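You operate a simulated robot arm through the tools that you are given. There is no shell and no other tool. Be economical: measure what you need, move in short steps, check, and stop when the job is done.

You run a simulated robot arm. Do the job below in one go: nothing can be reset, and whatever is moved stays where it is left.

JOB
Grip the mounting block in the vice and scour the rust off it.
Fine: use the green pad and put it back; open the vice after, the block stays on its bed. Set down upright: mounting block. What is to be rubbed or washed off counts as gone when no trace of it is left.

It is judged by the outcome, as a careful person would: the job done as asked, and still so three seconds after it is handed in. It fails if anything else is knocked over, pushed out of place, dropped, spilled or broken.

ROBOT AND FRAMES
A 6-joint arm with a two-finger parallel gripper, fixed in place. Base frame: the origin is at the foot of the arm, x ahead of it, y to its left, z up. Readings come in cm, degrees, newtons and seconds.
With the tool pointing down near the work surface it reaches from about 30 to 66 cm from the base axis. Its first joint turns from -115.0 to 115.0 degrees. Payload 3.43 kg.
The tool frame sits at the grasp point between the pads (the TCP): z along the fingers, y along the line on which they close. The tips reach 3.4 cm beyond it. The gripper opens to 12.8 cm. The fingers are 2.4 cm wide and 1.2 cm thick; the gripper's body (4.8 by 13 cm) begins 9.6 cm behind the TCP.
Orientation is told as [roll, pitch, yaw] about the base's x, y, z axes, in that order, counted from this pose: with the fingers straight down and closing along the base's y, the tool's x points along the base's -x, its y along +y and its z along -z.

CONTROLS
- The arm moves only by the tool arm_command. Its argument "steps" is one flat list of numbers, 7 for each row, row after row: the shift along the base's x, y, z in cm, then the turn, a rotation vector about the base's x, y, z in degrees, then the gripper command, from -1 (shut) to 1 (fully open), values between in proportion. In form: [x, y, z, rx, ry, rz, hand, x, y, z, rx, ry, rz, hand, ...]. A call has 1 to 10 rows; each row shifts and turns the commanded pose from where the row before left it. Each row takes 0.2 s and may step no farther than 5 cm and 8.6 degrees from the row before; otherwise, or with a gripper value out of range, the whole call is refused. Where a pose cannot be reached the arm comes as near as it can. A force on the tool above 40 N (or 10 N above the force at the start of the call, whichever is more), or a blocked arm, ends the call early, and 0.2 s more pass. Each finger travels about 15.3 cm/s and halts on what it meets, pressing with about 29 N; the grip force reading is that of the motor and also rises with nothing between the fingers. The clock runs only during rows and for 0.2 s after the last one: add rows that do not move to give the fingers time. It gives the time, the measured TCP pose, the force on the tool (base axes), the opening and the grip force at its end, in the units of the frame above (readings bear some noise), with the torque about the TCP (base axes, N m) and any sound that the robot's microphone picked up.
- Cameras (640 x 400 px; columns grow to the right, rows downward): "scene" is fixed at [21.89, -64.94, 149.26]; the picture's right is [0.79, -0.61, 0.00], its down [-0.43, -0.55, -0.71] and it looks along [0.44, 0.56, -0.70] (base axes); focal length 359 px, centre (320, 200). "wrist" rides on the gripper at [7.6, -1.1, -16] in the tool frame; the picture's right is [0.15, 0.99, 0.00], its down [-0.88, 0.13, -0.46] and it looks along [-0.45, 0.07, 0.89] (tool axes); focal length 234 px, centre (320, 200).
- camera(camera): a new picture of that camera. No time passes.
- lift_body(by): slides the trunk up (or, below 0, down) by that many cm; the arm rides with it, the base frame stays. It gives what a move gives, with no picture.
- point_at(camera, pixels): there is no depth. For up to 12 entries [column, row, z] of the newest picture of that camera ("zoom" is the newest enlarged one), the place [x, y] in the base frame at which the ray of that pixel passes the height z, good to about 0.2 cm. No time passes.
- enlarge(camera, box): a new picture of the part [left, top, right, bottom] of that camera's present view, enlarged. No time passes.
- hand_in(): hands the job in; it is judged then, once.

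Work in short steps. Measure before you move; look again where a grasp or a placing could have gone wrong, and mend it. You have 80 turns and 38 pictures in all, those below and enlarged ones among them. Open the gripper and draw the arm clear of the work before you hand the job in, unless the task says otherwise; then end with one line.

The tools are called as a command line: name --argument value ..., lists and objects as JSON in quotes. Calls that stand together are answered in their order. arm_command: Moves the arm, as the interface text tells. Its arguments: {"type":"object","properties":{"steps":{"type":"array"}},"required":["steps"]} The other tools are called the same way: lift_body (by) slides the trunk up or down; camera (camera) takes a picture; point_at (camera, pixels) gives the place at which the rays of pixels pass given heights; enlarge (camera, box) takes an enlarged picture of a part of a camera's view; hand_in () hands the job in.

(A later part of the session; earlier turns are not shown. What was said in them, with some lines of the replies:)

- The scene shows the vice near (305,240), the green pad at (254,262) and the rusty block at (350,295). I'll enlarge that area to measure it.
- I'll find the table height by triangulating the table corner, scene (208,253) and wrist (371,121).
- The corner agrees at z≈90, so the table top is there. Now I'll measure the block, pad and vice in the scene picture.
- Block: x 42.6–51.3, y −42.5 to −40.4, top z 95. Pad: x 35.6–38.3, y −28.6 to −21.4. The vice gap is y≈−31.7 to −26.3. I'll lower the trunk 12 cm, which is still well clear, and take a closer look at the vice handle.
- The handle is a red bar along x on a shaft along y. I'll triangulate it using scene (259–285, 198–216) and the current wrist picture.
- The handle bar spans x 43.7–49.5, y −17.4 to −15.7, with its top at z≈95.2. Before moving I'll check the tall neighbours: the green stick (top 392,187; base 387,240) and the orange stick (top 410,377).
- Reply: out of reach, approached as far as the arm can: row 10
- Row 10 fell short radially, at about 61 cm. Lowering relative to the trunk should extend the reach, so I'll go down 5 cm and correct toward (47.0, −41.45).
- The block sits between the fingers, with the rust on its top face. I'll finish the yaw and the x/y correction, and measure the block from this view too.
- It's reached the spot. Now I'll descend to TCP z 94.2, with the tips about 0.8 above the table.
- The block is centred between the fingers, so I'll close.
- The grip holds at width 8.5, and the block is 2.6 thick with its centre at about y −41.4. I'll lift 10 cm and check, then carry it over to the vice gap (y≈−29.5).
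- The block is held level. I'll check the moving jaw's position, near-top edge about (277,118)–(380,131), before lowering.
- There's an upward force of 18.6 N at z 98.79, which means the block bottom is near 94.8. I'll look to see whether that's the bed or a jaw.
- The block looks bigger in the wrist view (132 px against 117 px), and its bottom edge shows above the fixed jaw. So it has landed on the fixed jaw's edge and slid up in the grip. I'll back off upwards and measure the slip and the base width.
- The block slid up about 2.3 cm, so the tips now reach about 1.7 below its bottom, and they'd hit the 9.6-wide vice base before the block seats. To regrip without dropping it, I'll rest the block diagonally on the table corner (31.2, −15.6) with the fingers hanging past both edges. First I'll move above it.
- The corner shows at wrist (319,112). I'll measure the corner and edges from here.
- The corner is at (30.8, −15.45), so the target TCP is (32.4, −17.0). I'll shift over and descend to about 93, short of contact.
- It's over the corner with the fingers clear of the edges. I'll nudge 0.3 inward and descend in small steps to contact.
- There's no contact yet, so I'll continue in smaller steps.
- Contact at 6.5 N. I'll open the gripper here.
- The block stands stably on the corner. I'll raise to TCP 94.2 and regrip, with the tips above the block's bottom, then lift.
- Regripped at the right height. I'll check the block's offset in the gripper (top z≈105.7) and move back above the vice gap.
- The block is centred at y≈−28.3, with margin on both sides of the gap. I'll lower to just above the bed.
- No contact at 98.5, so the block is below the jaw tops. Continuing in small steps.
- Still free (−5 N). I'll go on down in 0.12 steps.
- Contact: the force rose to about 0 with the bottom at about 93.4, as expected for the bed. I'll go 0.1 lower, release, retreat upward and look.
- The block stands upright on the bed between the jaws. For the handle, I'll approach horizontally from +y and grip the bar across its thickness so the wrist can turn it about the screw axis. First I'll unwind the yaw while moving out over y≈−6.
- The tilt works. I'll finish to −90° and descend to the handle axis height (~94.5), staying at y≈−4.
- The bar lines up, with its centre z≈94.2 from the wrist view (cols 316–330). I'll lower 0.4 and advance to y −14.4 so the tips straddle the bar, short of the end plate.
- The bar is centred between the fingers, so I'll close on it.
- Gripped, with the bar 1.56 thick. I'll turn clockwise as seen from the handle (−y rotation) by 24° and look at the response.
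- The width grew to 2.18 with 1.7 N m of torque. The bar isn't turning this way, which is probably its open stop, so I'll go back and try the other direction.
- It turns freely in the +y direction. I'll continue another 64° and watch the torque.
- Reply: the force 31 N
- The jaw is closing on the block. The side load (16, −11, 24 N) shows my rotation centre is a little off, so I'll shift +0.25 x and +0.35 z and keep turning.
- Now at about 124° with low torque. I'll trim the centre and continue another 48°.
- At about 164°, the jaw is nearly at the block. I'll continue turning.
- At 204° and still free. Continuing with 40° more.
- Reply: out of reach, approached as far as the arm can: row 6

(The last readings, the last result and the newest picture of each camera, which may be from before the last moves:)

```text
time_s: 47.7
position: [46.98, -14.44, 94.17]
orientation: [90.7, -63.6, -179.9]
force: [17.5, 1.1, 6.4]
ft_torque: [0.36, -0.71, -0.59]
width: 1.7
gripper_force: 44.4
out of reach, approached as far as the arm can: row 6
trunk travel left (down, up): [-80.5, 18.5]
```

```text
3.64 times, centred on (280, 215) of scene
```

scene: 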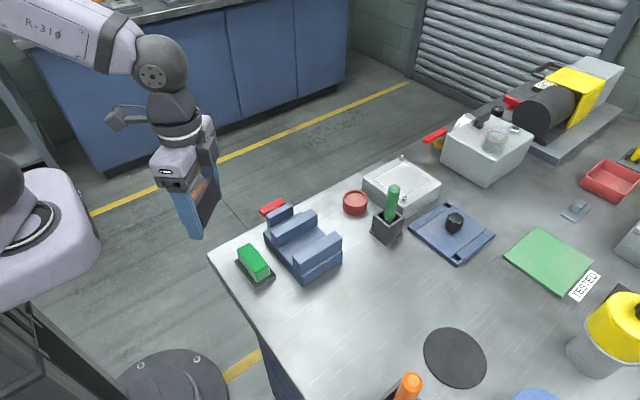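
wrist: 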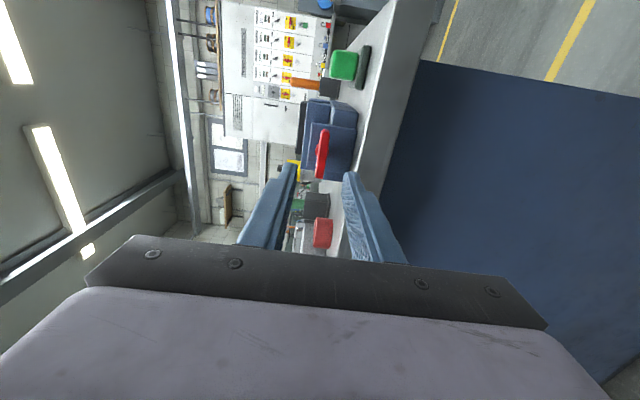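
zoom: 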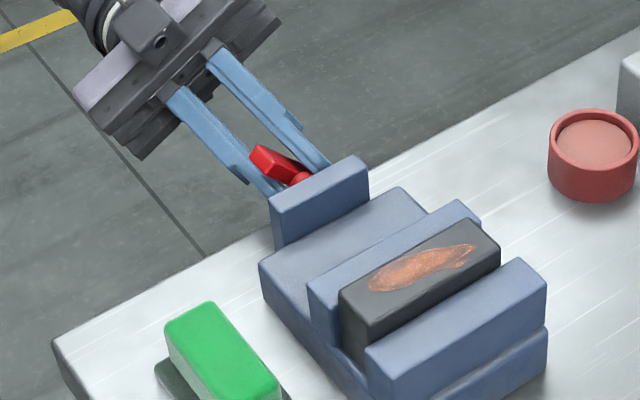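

The wrist has reached its limit at about 244°. The jaw is pushing the block, with roughly 0.6 cm left to the fixed jaw. I'll release, back off +y, unwind 180° and regrip, since the bar is symmetric.

arm_command --steps '[0, 0, 0, 0, 0, 0, -0.375, 0, 0, 0, 0, 0, 0, -0.375, 0, 2, 0, 0, 0, 0, -0.375, 0, 2.5, 0, 0, 0, 0, -0.375, 0, 0, 0, 0, -8, 0, -0.375, 0, 0, 0, 0, -8, 0, -0.375, 0, 0, 0, 0, -8, 0, -0.375, 0, 0, 0, 0, -8, 0, -0.375, 0, 0, 0, 0, -8, 0, -0.375, 0, 0, 0, 0, -8, 0, -0.375]'

arm_command --steps '[0, 0, 0, 0, -8.5, 0, -0.375, 0, 0, 0, 0, -8.5, 0, -0.375, 0, 0, 0, 0, -8.5, 0, -0.375, 0, 0, 0, 0, -8.5, 0, -0.375, 0, 0, 0, 0, -8.5, 0, -0.375, 0, 0, 0, 0, -8.5, 0, -0.375, 0, 0, 0, 0, -8.5, 0, -0.375, 0, 0, 0, 0, -8.5, 0, -0.375, 0, 0, 0, 0, -8.5, 0, -0.375, 0, 0, 0, 0, -8.5, 0, -0.375]'

arm_command --steps '[0, 0, 0, 0, -8.5, 0, -0.375, 0, 0, 0, 0, -8.5, 0, -0.375, 0, 0, 0, 0, -8.5, 0, -0.375, 0, 0, 0, 0, -8.5, 0, -0.375, 0, 0, 0, 0, -8.5, 0, -0.375, 0, 0, 0, 0, 0, 0, -0.375]'

enlarge --camera "wrist" --box '[240, 80, 420, 260]'

```text
time_s: 49.9
position: [45.71, -10.42, 93.68]
orientation: [90.1, -15.8, 180.0]
force: [-0.3, -0.9, 0.0]
ft_torque: [-0.02, 0.0, -0.02]
width: 4.01
gripper_force: 0.1
out of reach, approached as far as the arm can: row 3, 4
trunk travel left (down, up): [-80.5, 18.5]
```

```text
time_s: 52.1
position: [45.71, -10.22, 93.64]
orientation: [90.2, 69.2, 180.0]
force: [0.4, 0.3, -0.5]
ft_torque: [0.0, -0.02, -0.02]
width: 3.99
gripper_force: 0.1
trunk travel left (down, up): [-80.5, 18.5]
```

```text
time_s: 53.5
position: [45.79, -10.27, 93.6]
orientation: [-89.9, 68.4, 0.0]
force: [-0.4, 0.5, 0.1]
ft_torque: [-0.02, 0.01, -0.05]
width: 3.98
gripper_force: 0.1
trunk travel left (down, up): [-80.5, 18.5]
```

```text
2.22 times, centred on (330, 170) of wrist
```

zoom: 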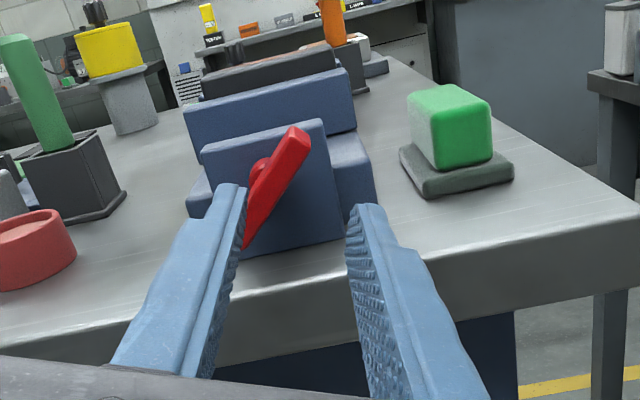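

The bar sits at about 230°, tilted about 15° from the fingers. I'll re-centre to (46.8, 94.3), rotate back 15°, and check.

arm_command --steps '[0.5, 0, 0.35, 0, -7.5, 0, -0.375, 0.5, 0, 0.35, 0, -7.5, 0, -0.375, 0, 0, 0, 0, 0, 0, -0.375]'

enlarge --camera "wrist" --box '[240, 80, 420, 260]'

```text
time_s: 54.3
position: [46.85, -10.23, 94.45]
orientation: [-90.0, 53.4, -0.2]
force: [0.5, 0.6, -0.4]
ft_torque: [0.04, -0.03, 0.04]
width: 3.99
gripper_force: 0.0
trunk travel left (down, up): [-80.5, 18.5]
```

```text
2.22 times, centred on (330, 170) of wrist
```

zoom: 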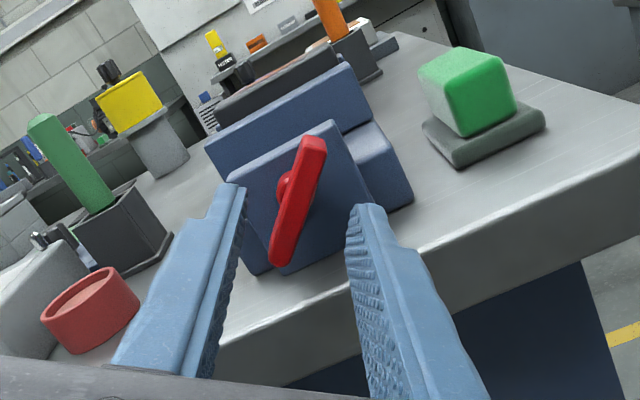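

The bar now lies between the fingers. I'll advance 4.2 cm and grip.

arm_command --steps '[0, -2.1, 0, 0, -4, 0, -0.375, 0, -2.1, -0.1, 0, 0, 0, -0.375, 0, 0, 0, 0, 0, 0, -0.375, 0, 0, 0, 0, 0, 0, -0.8, 0, 0, 0, 0, 0, 0, -1, 0, 0, 0, 0, 0, 0, -1, 0, 0, 0, 0, 0, 0, -1]'

```text
time_s: 55.9
position: [46.86, -14.44, 94.34]
orientation: [-89.9, 49.4, 0.0]
force: [11.2, -4.6, 12.0]
ft_torque: [-0.23, -0.26, 0.33]
width: 1.55
gripper_force: 44.5
trunk travel left (down, up): [-80.5, 18.5]
```

Gripped cleanly. I'll turn on by 40° and watch the torque.

arm_command --steps '[0.1, 0, 0.1, 0, 8, 0, -1, 0, 0, 0, 0, 8, 0, -1, 0, 0, 0, 0, 8, 0, -1, 0, 0, 0, 0, 8, 0, -1, 0, 0, 0, 0, 8, 0, -1, 0, 0, 0, 0, 0, 0, -1]'

```text
time_s: 57.3
position: [46.82, -14.35, 94.4]
orientation: [-89.6, 89.2, 0.4]
force: [6.0, 0.0, 6.9]
ft_torque: [-0.54, -2.44, 0.52]
width: 2.68
gripper_force: 44.5
trunk travel left (down, up): [-80.5, 18.5]
```

Torque is −2.4 N m and the fingers are prised open to 2.68, so the vice looks tight. I'll check the gap.

enlarge --camera "scene" --box '[250, 180, 350, 270]'

```text
4.44 times, centred on (300, 225) of scene
```

zoom: 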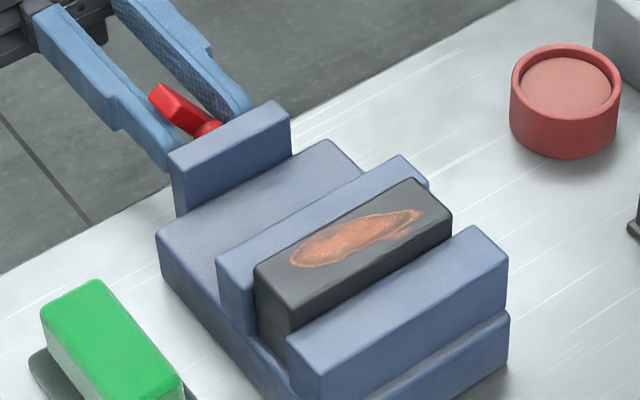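

I'll measure the block's and jaws' edges precisely in this zoom.

point_at --camera "zoom" --pixels '[[291, 304, 98.4], [452, 216, 98.4], [418, 180, 98.4], [255, 269, 98.4], [288, 338, 97.4], [474, 228, 97.4], [404, 156, 97.4], [218, 258, 97.4], [320, 372, 97.4]]'

```text
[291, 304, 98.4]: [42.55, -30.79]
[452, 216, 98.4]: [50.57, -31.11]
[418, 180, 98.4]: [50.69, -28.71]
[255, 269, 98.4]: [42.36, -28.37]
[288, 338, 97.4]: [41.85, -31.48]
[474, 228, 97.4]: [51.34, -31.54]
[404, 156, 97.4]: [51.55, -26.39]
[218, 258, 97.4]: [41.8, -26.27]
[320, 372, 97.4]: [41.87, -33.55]
```

The block spans y −31.1 to −28.5, between the fixed jaw at about −31.4 and the moving jaw's inner face at about −28.5, and the torque is high: the vice is tight. I'll release the handle, back out along +y and raise, then tilt the tool down. Closing along x, it's already right for the pad.

arm_command --steps '[0, 0, 0, 0, -8, 0, -1, 0, 0, 0, 0, -8, 0, -1, 0, 0, 0, 0, -8, 0, -1, 0, 0, 0, 0, 0, 0, -0.375, 0, 0, 0, 0, 0, 0, -0.375, 0, 2.5, 0, 0, 0, 0, -0.375, 0, 3.5, 0, 0, 0, 0, -0.375, 0, 4, 0, 0, 8, 0, -0.375, 0, 0, 3, 0, 8, 0, -0.375, 0, 0, 4, 0, 8, 0, -0.375]'

arm_command --steps '[0, 0, 3, 8.5, 0, 0, -0.375, 0, 0, 3, 8.5, 0, 0, -0.375, 0, 0, 1, 8.5, 0, 0, -0.375, 0, 0, 0, 8.5, 0, 0, -0.375, 0, 0, 0, 8.5, 0, 0, -0.375, 0, 0, 0, 8.5, 0, 0, -0.375, 0, 0, 0, 8.5, 0, 0, -0.375, 0, 0, 0, 8.5, 0, 0, -0.375, 0, 0, 0, 8.5, 0, 0, -0.375, 0, 0, 0, 8.5, 0, 0, -0.375]'

```text
time_s: 59.5
position: [46.84, -4.39, 101.57]
orientation: [-90.6, 89.6, -0.6]
force: [-0.5, 0.2, 0.2]
ft_torque: [-0.03, 0.02, 0.02]
width: 3.98
gripper_force: 0.1
trunk travel left (down, up): [-80.5, 18.5]
```

```text
time_s: 61.7
position: [46.93, -4.52, 108.41]
orientation: [0.0, 4.8, 89.6]
force: [0.3, -0.6, 0.1]
ft_torque: [-0.04, -0.03, -0.03]
width: 3.99
gripper_force: 0.1
trunk travel left (down, up): [-80.5, 18.5]
```

Almost vertical at yaw 90. I'll remove the last 4.8° and move above the pad (36.95, −25.0).

arm_command --steps '[-1.66, -3.4, 0, 4.8, 0, 0.4, -0.19, -1.66, -3.4, 0, 0, 0, 0, -0.19, -1.66, -3.4, 0, 0, 0, 0, -0.19, -1.66, -3.4, 0, 0, 0, 0, -0.19, -1.66, -3.4, 0, 0, 0, 0, -0.19, -1.66, -3.45, -4, 0, 0, 0, -0.19, 0, 0, 0, 0, 0, 0, -0.19]'

enlarge --camera "wrist" --box '[220, 80, 420, 240]'

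```text
refused: row 6 steps farther than a row can; nothing moved
```

```text
2.50 times, centred on (320, 160) of wrist
```

zoom: 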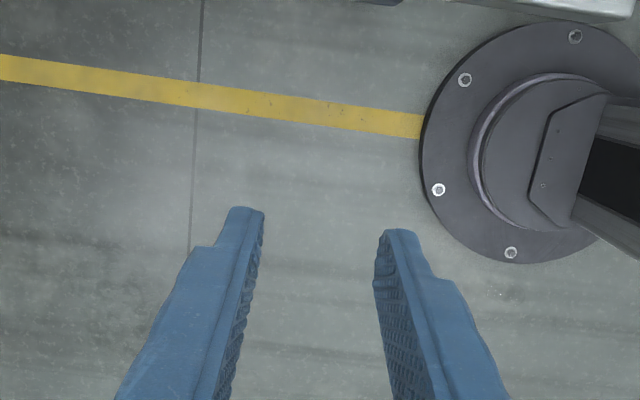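

The last row was too long, so I'll split it.

arm_command --steps '[-1.66, -3.4, 0, 4.8, 0, 0.4, -0.19, -1.66, -3.4, 0, 0, 0, 0, -0.19, -1.66, -3.4, 0, 0, 0, 0, -0.19, -1.66, -3.4, 0, 0, 0, 0, -0.19, -1.66, -3.4, 0, 0, 0, 0, -0.19, -1.66, -3.45, 0, 0, 0, 0, -0.19, 0, 0, -4, 0, 0, 0, -0.19, 0, 0, 0, 0, 0, 0, -0.19]'

camera --camera "wrist"

```text
time_s: 63.5
position: [36.7, -24.97, 104.26]
orientation: [0.0, 0.2, 89.9]
force: [0.2, -1.2, -0.4]
ft_torque: [0.04, 0.01, 0.01]
width: 5.17
gripper_force: 0.0
trunk travel left (down, up): [-80.5, 18.5]
```

```text
3 pictures are left
```

wrist: 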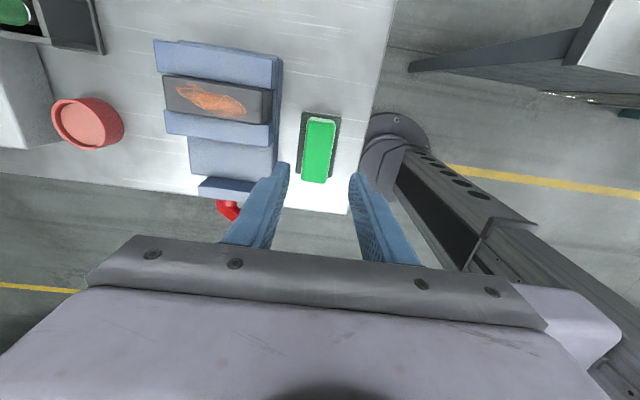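

Only 3 pictures remain, so I'll rely on measurements taken from this one: the pad (306–338, 119–183), the block top and the rust extent.

point_at --camera "wrist" --pixels '[[308, 118, 94], [337, 121, 94], [326, 183, 94], [301, 180, 94], [168, 76, 98.4], [272, 92, 98.4], [270, 123, 98.4], [166, 109, 98.4], [177, 92, 98.4], [247, 113, 98.4], [212, 83, 98.4], [205, 112, 98.4]]'

point_at --camera "wrist" --pixels '[[308, 118, 95], [337, 121, 95], [326, 183, 95], [301, 180, 95], [300, 112, 90.5], [342, 113, 90.5], [297, 176, 90.5]]'

```text
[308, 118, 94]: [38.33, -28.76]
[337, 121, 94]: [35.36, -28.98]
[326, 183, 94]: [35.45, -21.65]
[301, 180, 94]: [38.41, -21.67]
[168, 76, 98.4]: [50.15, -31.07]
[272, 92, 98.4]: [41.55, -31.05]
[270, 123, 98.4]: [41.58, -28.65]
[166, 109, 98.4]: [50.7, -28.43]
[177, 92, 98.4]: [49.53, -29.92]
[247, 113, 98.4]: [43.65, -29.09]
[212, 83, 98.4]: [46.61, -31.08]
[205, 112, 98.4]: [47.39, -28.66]
```

```text
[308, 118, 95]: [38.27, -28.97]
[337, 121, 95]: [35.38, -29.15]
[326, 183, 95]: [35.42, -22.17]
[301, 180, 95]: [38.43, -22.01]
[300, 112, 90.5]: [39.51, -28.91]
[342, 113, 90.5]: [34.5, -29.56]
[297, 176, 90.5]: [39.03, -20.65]
```

The pad centre is (36.9, −25.15) with its top at z≈94. I'll descend to TCP 95.3 (tips at 91.9, above the tray) and grip.

arm_command --steps '[0.1, -0.15, -2.5, 0, 0, 0, -0.19, 0, 0, -2.5, 0, 0, 0, -0.19, 0, 0, -2.5, 0, 0, 0, -0.19, 0, 0, -1.45, 0, 0, 0, -0.19, 0, 0, 0, 0, 0, 0, -0.19, 0, 0, 0, 0, 0, 0, -0.5, 0, 0, 0, 0, 0, 0, -1, 0, 0, 0, 0, 0, 0, -1, 0, 0, 0, 0, 0, 0, -1]'

```text
time_s: 65.5
position: [36.77, -25.02, 95.57]
orientation: [0.2, 0.2, 89.9]
force: [0.4, 0.2, 0.1]
ft_torque: [-0.03, 0.02, -0.03]
width: 3.11
gripper_force: 29.0
trunk travel left (down, up): [-80.5, 18.5]
```

The pad is gripped at 3.1. I'll lift it clear and carry it over the block's near end.

arm_command --steps '[0, 0, 2, 0, 0, 0, -1, 0, 0, 3.5, 0, 0, 0, -1, 0, 0, 3.5, 0, 0, 0, -1, 0, 0, 3, 0, 0, 0, -1, 1.7, -1.2, 0, 0, 0, 0, -1, 1.7, -1.2, 0, 0, 0, 0, -1, 1.7, -1.2, 0, 0, 0, 0, -1, 1.7, -1.2, 0, 0, 0, 0, -1, 0, 0, 0, 0, 0, 0, -1]'

```text
time_s: 67.5
position: [43.67, -29.73, 107.48]
orientation: [0.1, 0.1, 89.8]
force: [1.1, -0.5, -0.8]
ft_torque: [0.02, 0.01, 0.0]
width: 3.11
gripper_force: 29.0
trunk travel left (down, up): [-80.5, 18.5]
```

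Now I'll lower toward the block top, with contact expected near TCP 103.

arm_command --steps '[0.8, 0, -2, 0, 0, 0, -1, 0, 0, -1.2, 0, 0, 0, -1, 0, 0, -0.5, 0, 0, 0, -1, 0, 0, -0.3, 0, 0, 0, -1, 0, 0, 0, 0, 0, 0, -1]'

```text
time_s: 68.7
position: [44.5, -29.87, 103.75]
orientation: [-0.2, 0.4, 89.8]
force: [-0.9, -0.5, 19.4]
ft_torque: [0.12, 0.21, -0.03]
width: 3.12
gripper_force: 28.9
trunk travel left (down, up): [-80.5, 18.5]
```

Contact at 19 N. I'll ease slightly and scrub along x over the rust.

arm_command --steps '[0, 0, 0.12, 0, 0, 0, -1, 1, 0, 0, 0, 0, 0, -1, 1, 0, 0, 0, 0, 0, -1, 1, 0, 0, 0, 0, 0, -1, 1, 0, 0, 0, 0, 0, -1, 1, 0, 0, 0, 0, 0, -1, -1, 0, 0, 0, 0, 0, -1, -1, 0, 0, 0, 0, 0, -1, -1, 0, 0, 0, 0, 0, -1, -1, 0, 0, 0, 0, 0, -1]'

```text
time_s: 70.9
position: [45.47, -29.91, 103.61]
orientation: [-0.1, 0.4, 89.9]
force: [6.1, 0.2, 19.1]
ft_torque: [0.1, -0.25, -0.07]
width: 3.13
gripper_force: 29.1
trunk travel left (down, up): [-80.5, 18.5]
```

Good rubbing contact (19 N normal, 6 N drag). I'll do more strokes over the full length, x 43.3–50.

arm_command --steps '[-1.1, 0, 0, 0, 0, 0, -1, -1.1, 0, 0, 0, 0, 0, -1, 1.1, 0.3, 0, 0, 0, 0, -1, 1.1, 0, 0, 0, 0, 0, -1, 1.1, 0, 0, 0, 0, 0, -1, 1.1, 0, 0, 0, 0, 0, -1, 1.1, 0, 0, 0, 0, 0, -1, 1, 0, 0, 0, 0, 0, -1, -1, -0.6, 0, 0, 0, 0, -1, -1.1, 0, 0, 0, 0, 0, -1]'

arm_command --steps '[-1.1, 0, 0, 0, 0, 0, -1, -1.1, 0, 0, 0, 0, 0, -1, -1.1, 0, 0, 0, 0, 0, -1, -1.1, 0.3, 0, 0, 0, 0, -1, 1.1, 0, 0, 0, 0, 0, -1, 1.1, 0, 0, 0, 0, 0, -1, 1.1, 0, 0, 0, 0, 0, -1, 1.1, 0, 0, 0, 0, 0, -1, 1.1, 0, 0, 0, 0, 0, -1, 1.1, 0, 0, 0, 0, 0, -1]'

arm_command --steps '[-1.1, 0, 0, 0, 0, 0, -1, -1.1, 0, 0, 0, 0, 0, -1, -1.1, 0, 0, 0, 0, 0, -1, -1.1, 0, 0, 0, 0, 0, -1, -1.1, 0, 0, 0, 0, 0, -1, -1.1, 0, 0, 0, 0, 0, -1, 1.1, 0, 0, 0, 0, 0, -1, 1.1, 0, 0, 0, 0, 0, -1, 1.1, 0, 0, 0, 0, 0, -1, 1.1, 0, 0, 0, 0, 0, -1]'

```text
time_s: 73.1
position: [47.95, -30.04, 103.68]
orientation: [-0.3, 0.6, 89.9]
force: [7.0, 0.6, 21.2]
ft_torque: [0.19, -0.14, -0.07]
width: 3.08
gripper_force: 29.2
trunk travel left (down, up): [-80.5, 18.5]
```

```text
time_s: 75.3
position: [49.88, -29.82, 103.54]
orientation: [0.0, 0.3, 89.8]
force: [-3.8, -0.3, 9.1]
ft_torque: [-0.12, 0.24, -0.04]
width: 3.09
gripper_force: 29.0
trunk travel left (down, up): [-80.5, 18.5]
```

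```text
time_s: 77.5
position: [47.55, -29.79, 103.59]
orientation: [0.0, 0.3, 89.9]
force: [-5.9, -0.2, 16.6]
ft_torque: [-0.05, 0.34, 0.0]
width: 3.08
gripper_force: 29.3
trunk travel left (down, up): [-80.5, 18.5]
```

I'll lift off, move back over the tray (staying high), and look at the block with the wrist camera.

arm_command --steps '[0, 0, 2, 0, 0, 0, -1, 0, 0, 2.5, 0, 0, 0, -1, -2.15, 0.95, 0, 0, 0, 0, -1, -2.15, 0.95, 0, 0, 0, 0, -1, -2.15, 0.95, 0, 0, 0, 0, -1, -2.15, 0.95, 0, 0, 0, 0, -1, -2.15, 0.95, 0, 0, 0, 0, -1, 0, 0, 0, 0, 0, 0, -1]'

enlarge --camera "wrist" --box '[150, 60, 350, 185]'

```text
time_s: 79.3
position: [37.02, -25.05, 108.05]
orientation: [0.1, 0.1, 89.8]
force: [-0.7, -0.2, 0.1]
ft_torque: [0.02, 0.02, -0.01]
width: 3.11
gripper_force: 29.2
trunk travel left (down, up): [-80.5, 18.5]
```

```text
3.20 times, centred on (250, 122) of wrist
```

zoom: 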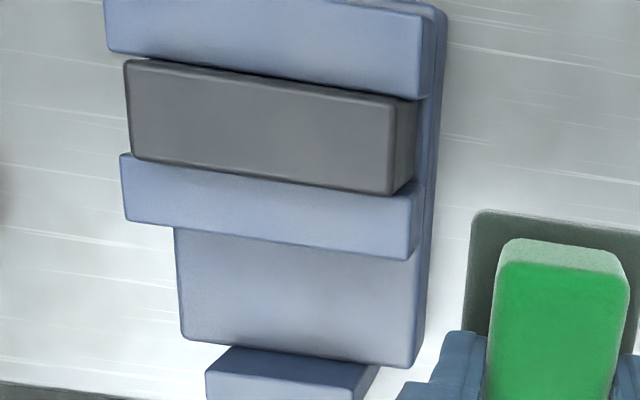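

The block is clean, with no trace of rust. The net displacement back is within 0.05 cm, so I'll lower the pad onto its tray: fast to about 96.5, then gently.

arm_command --steps '[-0.05, 0.05, -3, 0, 0, 0, -1, 0, 0, -3, 0, 0, 0, -1, 0, 0, -3, 0, 0, 0, -1, 0, 0, -2, 0, 0, 0, -1, 0, 0, -0.6, 0, 0, 0, -1, 0, 0, 0, 0, 0, 0, -1]'

arm_command --steps '[0, 0, -0.3, 0, 0, 0, -1, 0, 0, -0.2, 0, 0, 0, -1, 0, 0, -0.15, 0, 0, 0, -1, 0, 0, 0, 0, 0, 0, -1]'

```text
time_s: 80.7
position: [36.84, -24.88, 96.47]
orientation: [0.1, 0.2, 89.9]
force: [0.5, 0.1, -0.2]
ft_torque: [0.0, 0.03, -0.01]
width: 3.08
gripper_force: 29.4
trunk travel left (down, up): [-80.5, 18.5]
```

```text
time_s: 81.7
position: [36.89, -25.01, 95.68]
orientation: [0.1, 0.2, 89.8]
force: [0.5, -0.1, -0.8]
ft_torque: [-0.01, -0.01, -0.01]
width: 3.07
gripper_force: 29.1
trunk travel left (down, up): [-80.5, 18.5]
```

Nearly down. A few smaller steps to contact.

arm_command --steps '[0, 0, -0.1, 0, 0, 0, -1, 0, 0, -0.08, 0, 0, 0, -1, 0, 0, 0, 0, 0, 0, -1]'

```text
time_s: 82.5
position: [36.92, -25.07, 95.68]
orientation: [0.1, 0.2, 89.9]
force: [-0.3, -0.2, -1.4]
ft_torque: [-0.02, -0.01, 0.0]
width: 3.09
gripper_force: 28.6
trunk travel left (down, up): [-80.5, 18.5]
```

arm_command --steps '[0, 0, -0.1, 0, 0, 0, -1, 0, 0, -0.1, 0, 0, 0, -1, 0, 0, 0, 0, 0, 0, -1]'

```text
time_s: 83.3
position: [36.73, -25.05, 95.34]
orientation: [0.2, 0.2, 89.9]
force: [-0.2, 0.6, -0.6]
ft_torque: [0.0, 0.0, 0.02]
width: 3.11
gripper_force: 29.0
trunk travel left (down, up): [-80.5, 18.5]
```

The net z is exactly at the pickup height. I'll try 0.12 more to confirm contact.

arm_command --steps '[0, 0, -0.06, 0, 0, 0, -1, 0, 0, -0.06, 0, 0, 0, -1, 0, 0, 0, 0, 0, 0, -1]'

```text
time_s: 84.1
position: [36.97, -24.97, 95.39]
orientation: [0.0, 0.3, 89.9]
force: [-0.7, 1.4, 7.4]
ft_torque: [-0.2, 0.07, -0.01]
width: 3.11
gripper_force: 29.4
trunk travel left (down, up): [-80.5, 18.5]
```

Contact. I'll release the pad, rise, and go back to the handle stand-off (46.9, −4.5, 108).

arm_command --steps '[0, 0, 0.04, 0, 0, 0, -0.4, 0, 0, 0, 0, 0, 0, -0.2, 0, 0, 0, 0, 0, 0, -0.19, 0, 0, 2, 0, 0, 0, -0.19, 0, 0, 3.5, 0, 0, 0, -0.19, 0, 0, 3.7, 0, 0, 0, -0.19, 0, 0, 3.7, 0, 0, 0, -0.19, 1.66, 3.4, 0, 0, 0, 0, -0.375, 1.66, 3.4, 0, 0, 0, 0, -0.375, 1.66, 3.4, 0, 0, 0, 0, -0.375]'

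arm_command --steps '[1.66, 3.4, 0, 0, 0, 0, -0.375, 1.66, 3.4, 0, 0, 0, 0, -0.375, 1.66, 3.5, 0, 0, 0, 0, -0.375, 0, 0, 0, -8.5, 0, 0, -0.375, 0, 0, 0, -8.5, 0, 0, -0.375, 0, 0, 0, -8.5, 0, 0, -0.375, 0, 0, 0, -8.5, 0, 0, -0.375, 0, 0, 0, -8.5, 0, 0, -0.375, 0, 0, 0, -8.5, 0, 0, -0.375, 0, 0, 0, -8.5, 0, 0, -0.375]'

arm_command --steps '[0, 0, -1, -8.5, 0, 0, -0.375, 0, 0, -3, -8.5, 0, 0, -0.375, 0, 0, -3, -8.5, 0, 0, -0.375, 0, 0, -3, -5, 0, 0, -0.375, 0, 0, -3, 0, 8, 0, -0.375, 0, 0, 0, 0, 8, 0, -0.375, 0, 0, 0, 0, 8, 0, -0.375, 0, 0, 0, 0, 8, 0, -0.375, 0, 0, 0, 0, 8, 0, -0.375]'

```text
time_s: 86.3
position: [42.18, -14.86, 108.24]
orientation: [0.1, 0.2, 89.8]
force: [-0.1, -0.1, -0.8]
ft_torque: [-0.03, 0.02, 0.02]
width: 3.99
gripper_force: 0.0
trunk travel left (down, up): [-80.5, 18.5]
```

```text
time_s: 88.5
position: [47.09, -4.56, 108.17]
orientation: [-0.2, 59.9, 89.8]
force: [-0.2, 0.3, 0.2]
ft_torque: [-0.02, 0.0, -0.05]
width: 4.0
gripper_force: 0.1
trunk travel left (down, up): [-80.5, 18.5]
```

```text
time_s: 90.5
position: [46.94, -4.63, 95.24]
orientation: [90.3, 49.9, -179.7]
force: [-0.4, -0.3, 0.6]
ft_torque: [0.01, 0.04, -0.05]
width: 3.99
gripper_force: 0.0
trunk travel left (down, up): [-80.5, 18.5]
```

At θ≈130°. I'll turn the tool on to about 234° to match the bar and come to the height and pre-advance position.

arm_command --steps '[0, 0, -0.85, 0, 8, 0, -0.375, 0, 0, 0, 0, 8, 0, -0.375, 0, 0, 0, 0, 8, 0, -0.375, 0, 0, 0, 0, 8, 0, -0.375, 0, 0, 0, 0, 8, 0, -0.375, 0, 0, 0, 0, 8, 0, -0.375, 0, 0, 0, 0, 8, 0, -0.375, 0, 0, 0, 0, 8, 0, -0.375, 0, 0, 0, 0, 8, 0, -0.375, 0, 0, 0, 0, 8, 0, -0.375]'

arm_command --steps '[0, -2, 0, 0, 8, 0, -0.375, 0, -2, 0, 0, 8, 0, -0.375, 0, -1.6, 0, 0, 6, 0, -0.375, 0, 0, 0, 0, 0, 0, -0.375]'

enlarge --camera "wrist" --box '[240, 80, 420, 260]'

```text
time_s: 92.7
position: [46.79, -4.58, 94.41]
orientation: [90.0, -30.0, -179.8]
force: [0.0, -0.3, -0.4]
ft_torque: [0.03, -0.01, 0.01]
width: 4.0
gripper_force: 0.2
trunk travel left (down, up): [-80.5, 18.5]
```

```text
time_s: 93.7
position: [46.89, -10.27, 94.27]
orientation: [89.8, -52.0, -179.7]
force: [-0.2, 0.4, 0.4]
ft_torque: [-0.02, 0.03, -0.03]
width: 4.01
gripper_force: 0.1
trunk travel left (down, up): [-80.5, 18.5]
```

```text
2.22 times, centred on (330, 170) of wrist
```

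zoom: 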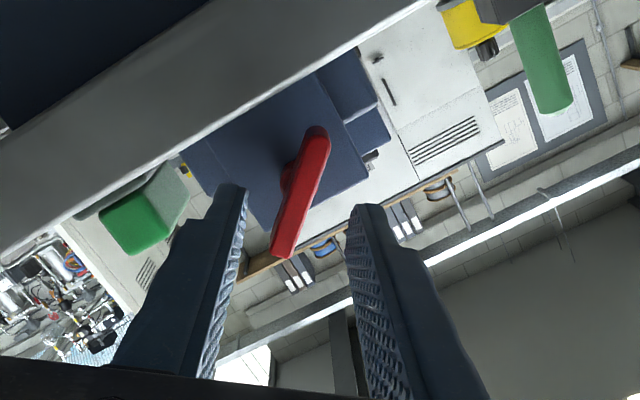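

The bar lies between the fingers, the same view as the successful regrip. I'll advance, grip, and start turning back.

arm_command --steps '[0, -2.1, 0, 0, -3, 0, -0.375, 0, -2.05, 0.05, 0, 0, 0, -0.375, 0, 0, 0, 0, 0, 0, -0.375, 0, 0, 0, 0, 0, 0, -0.8, 0, 0, 0, 0, 0, 0, -1, 0, 0, 0, 0, 0, 0, -1, 0, 0, 0, 0, 0, 0, -1]'

arm_command --steps '[0, 0, 0, 0, -8, 0, -1, 0, 0, 0, 0, -8, 0, -1, 0, 0, 0, 0, -8, 0, -1, 0, 0, 0, 0, -8, 0, -1, 0, 0, 0, 0, 0, 0, -1]'

```text
time_s: 95.3
position: [46.87, -14.36, 94.34]
orientation: [89.7, -48.9, -179.7]
force: [-7.2, 2.8, -10.7]
ft_torque: [0.26, -0.07, -0.14]
width: 1.6
gripper_force: 45.3
trunk travel left (down, up): [-80.5, 18.5]
```

```text
time_s: 96.5
position: [46.72, -14.23, 94.25]
orientation: [89.8, -16.8, 180.1]
force: [-18.1, 6.2, -19.8]
ft_torque: [0.85, 0.1, 0.57]
width: 1.54
gripper_force: 44.9
trunk travel left (down, up): [-80.5, 18.5]
```

It turns freely at θ≈197°. I'll trim the centre (−0.25, −0.25) and keep turning back.

arm_command --steps '[-0.25, 0, -0.25, 0, 0, 0, -1, 0, 0, 0, 0, -8, 0, -1, 0, 0, 0, 0, -8, 0, -1, 0, 0, 0, 0, -8, 0, -1, 0, 0, 0, 0, -8, 0, -1, 0, 0, 0, 0, -8, 0, -1, 0, 0, 0, 0, 0, 0, -1]'

```text
time_s: 98.1
position: [46.7, -14.31, 94.06]
orientation: [90.0, 23.2, -179.9]
force: [-4.4, 2.0, -15.3]
ft_torque: [0.67, -0.01, -0.86]
width: 1.55
gripper_force: 44.9
trunk travel left (down, up): [-80.5, 18.5]
```

arm_command --steps '[-0.05, 0, -0.15, 0, 0, 0, -1, 0, 0, 0, 0, -8, 0, -1, 0, 0, 0, 0, -8, 0, -1, 0, 0, 0, 0, -8, 0, -1, 0, 0, 0, 0, -8, 0, -1, 0, 0, 0, 0, -8, 0, -1, 0, 0, 0, 0, 0, 0, -1]'

```text
time_s: 99.7
position: [46.84, -14.31, 93.92]
orientation: [90.4, 63.2, -179.6]
force: [4.8, 1.7, -13.4]
ft_torque: [-0.6, 0.03, 0.75]
width: 1.55
gripper_force: 44.9
trunk travel left (down, up): [-80.5, 18.5]
```

At θ≈117°, still turning freely. Continuing.

arm_command --steps '[0.05, 0, -0.1, 0, 0, 0, -1, 0, 0, 0, 0, -8, 0, -1, 0, 0, 0, 0, -8, 0, -1, 0, 0, 0, 0, -8, 0, -1, 0, 0, 0, 0, -8, 0, -1, 0, 0, 0, 0, -8, 0, -1, 0, 0, 0, 0, 0, 0, -1]'

arm_command --steps '[0.05, 0, 0, 0, 0, 0, -1, 0, 0, 0, 0, -8, 0, -1, 0, 0, 0, 0, -8, 0, -1, 0, 0, 0, 0, -8, 0, -1, 0, 0, 0, 0, -8, 0, -1, 0, 0, 0, 0, -8, 0, -1, 0, 0, 0, 0, 0, 0, -1]'

```text
time_s: 101.3
position: [47.07, -14.25, 93.85]
orientation: [-90.9, 76.8, -0.8]
force: [16.7, 0.8, -5.8]
ft_torque: [-0.52, 0.06, 0.32]
width: 1.54
gripper_force: 44.4
trunk travel left (down, up): [-80.5, 18.5]
```

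```text
time_s: 102.9
position: [47.29, -14.28, 94.02]
orientation: [-90.4, 36.8, 0.0]
force: [25.5, -6.9, 9.9]
ft_torque: [-0.91, 0.11, -0.17]
width: 1.55
gripper_force: 44.8
trunk travel left (down, up): [-80.5, 18.5]
```

At 37° to go. I'll trim for the 25 N side load and finish with 34° more.

arm_command --steps '[0.2, 0, 0.1, 0, 0, 0, -1, 0.2, 0, 0.1, 0, 0, 0, -1, 0, 0, 0, 0, -8, 0, -1, 0, 0, 0, 0, -8, 0, -1, 0, 0, 0, 0, -8, 0, -1, 0, 0, 0, 0, -8, 0, -1, 0, 0, 0, 0, -2, 0, -1, 0, 0, 0, 0, 0, 0, -1]'

```text
time_s: 104.7
position: [47.35, -14.44, 94.11]
orientation: [-90.0, 2.8, -0.2]
force: [12.3, -7.6, 6.2]
ft_torque: [-0.25, -0.07, 0.31]
width: 1.54
gripper_force: 45.5
trunk travel left (down, up): [-80.5, 18.5]
```

The handle is back at about 3°, so the vice is open. I'll release, back out along +y, raise clear, and take the last picture.

arm_command --steps '[0, 0, 0, 0, 0, 0, -0.375, 0, 0, 0, 0, 0, 0, -0.375, 0, 0, 0, 0, 0, 0, -0.375, 0, 2.5, 0, 0, 0, 0, -0.375, 0, 3.5, 0, 0, 0, 0, -0.375, 0, 4, 0, 0, 0, 0, -0.375, 0, 0, 4, 0, 0, 0, -0.375, 0, 0, 4, 0, 0, 0, -0.375, 0, 0, 4, 0, 0, 0, 0, 0, 0, 0, 0, 0, 0, 0.5]'

enlarge --camera "scene" --box '[200, 160, 370, 300]'

```text
time_s: 106.9
position: [47.13, -4.13, 106.06]
orientation: [-89.9, 2.9, -0.2]
force: [-0.3, -0.2, -0.3]
ft_torque: [-0.01, 0.04, 0.0]
width: 9.58
gripper_force: 0.0
trunk travel left (down, up): [-80.5, 18.5]
```

```text
2.86 times, centred on (285, 230) of scene
```

zoom: 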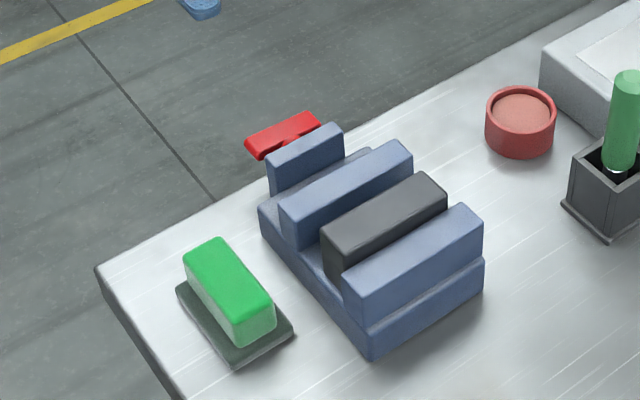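

The block is clean and upright on the bed, the vice is open, the pad is back on its tray, and the arm is clear. Handing in.

hand_in

```text
The job is handed in.
```

The mounting block was gripped in the vice and scoured until no rust showed. It now stands upright on the vice bed with the vice open, and the green pad is back on its tray.
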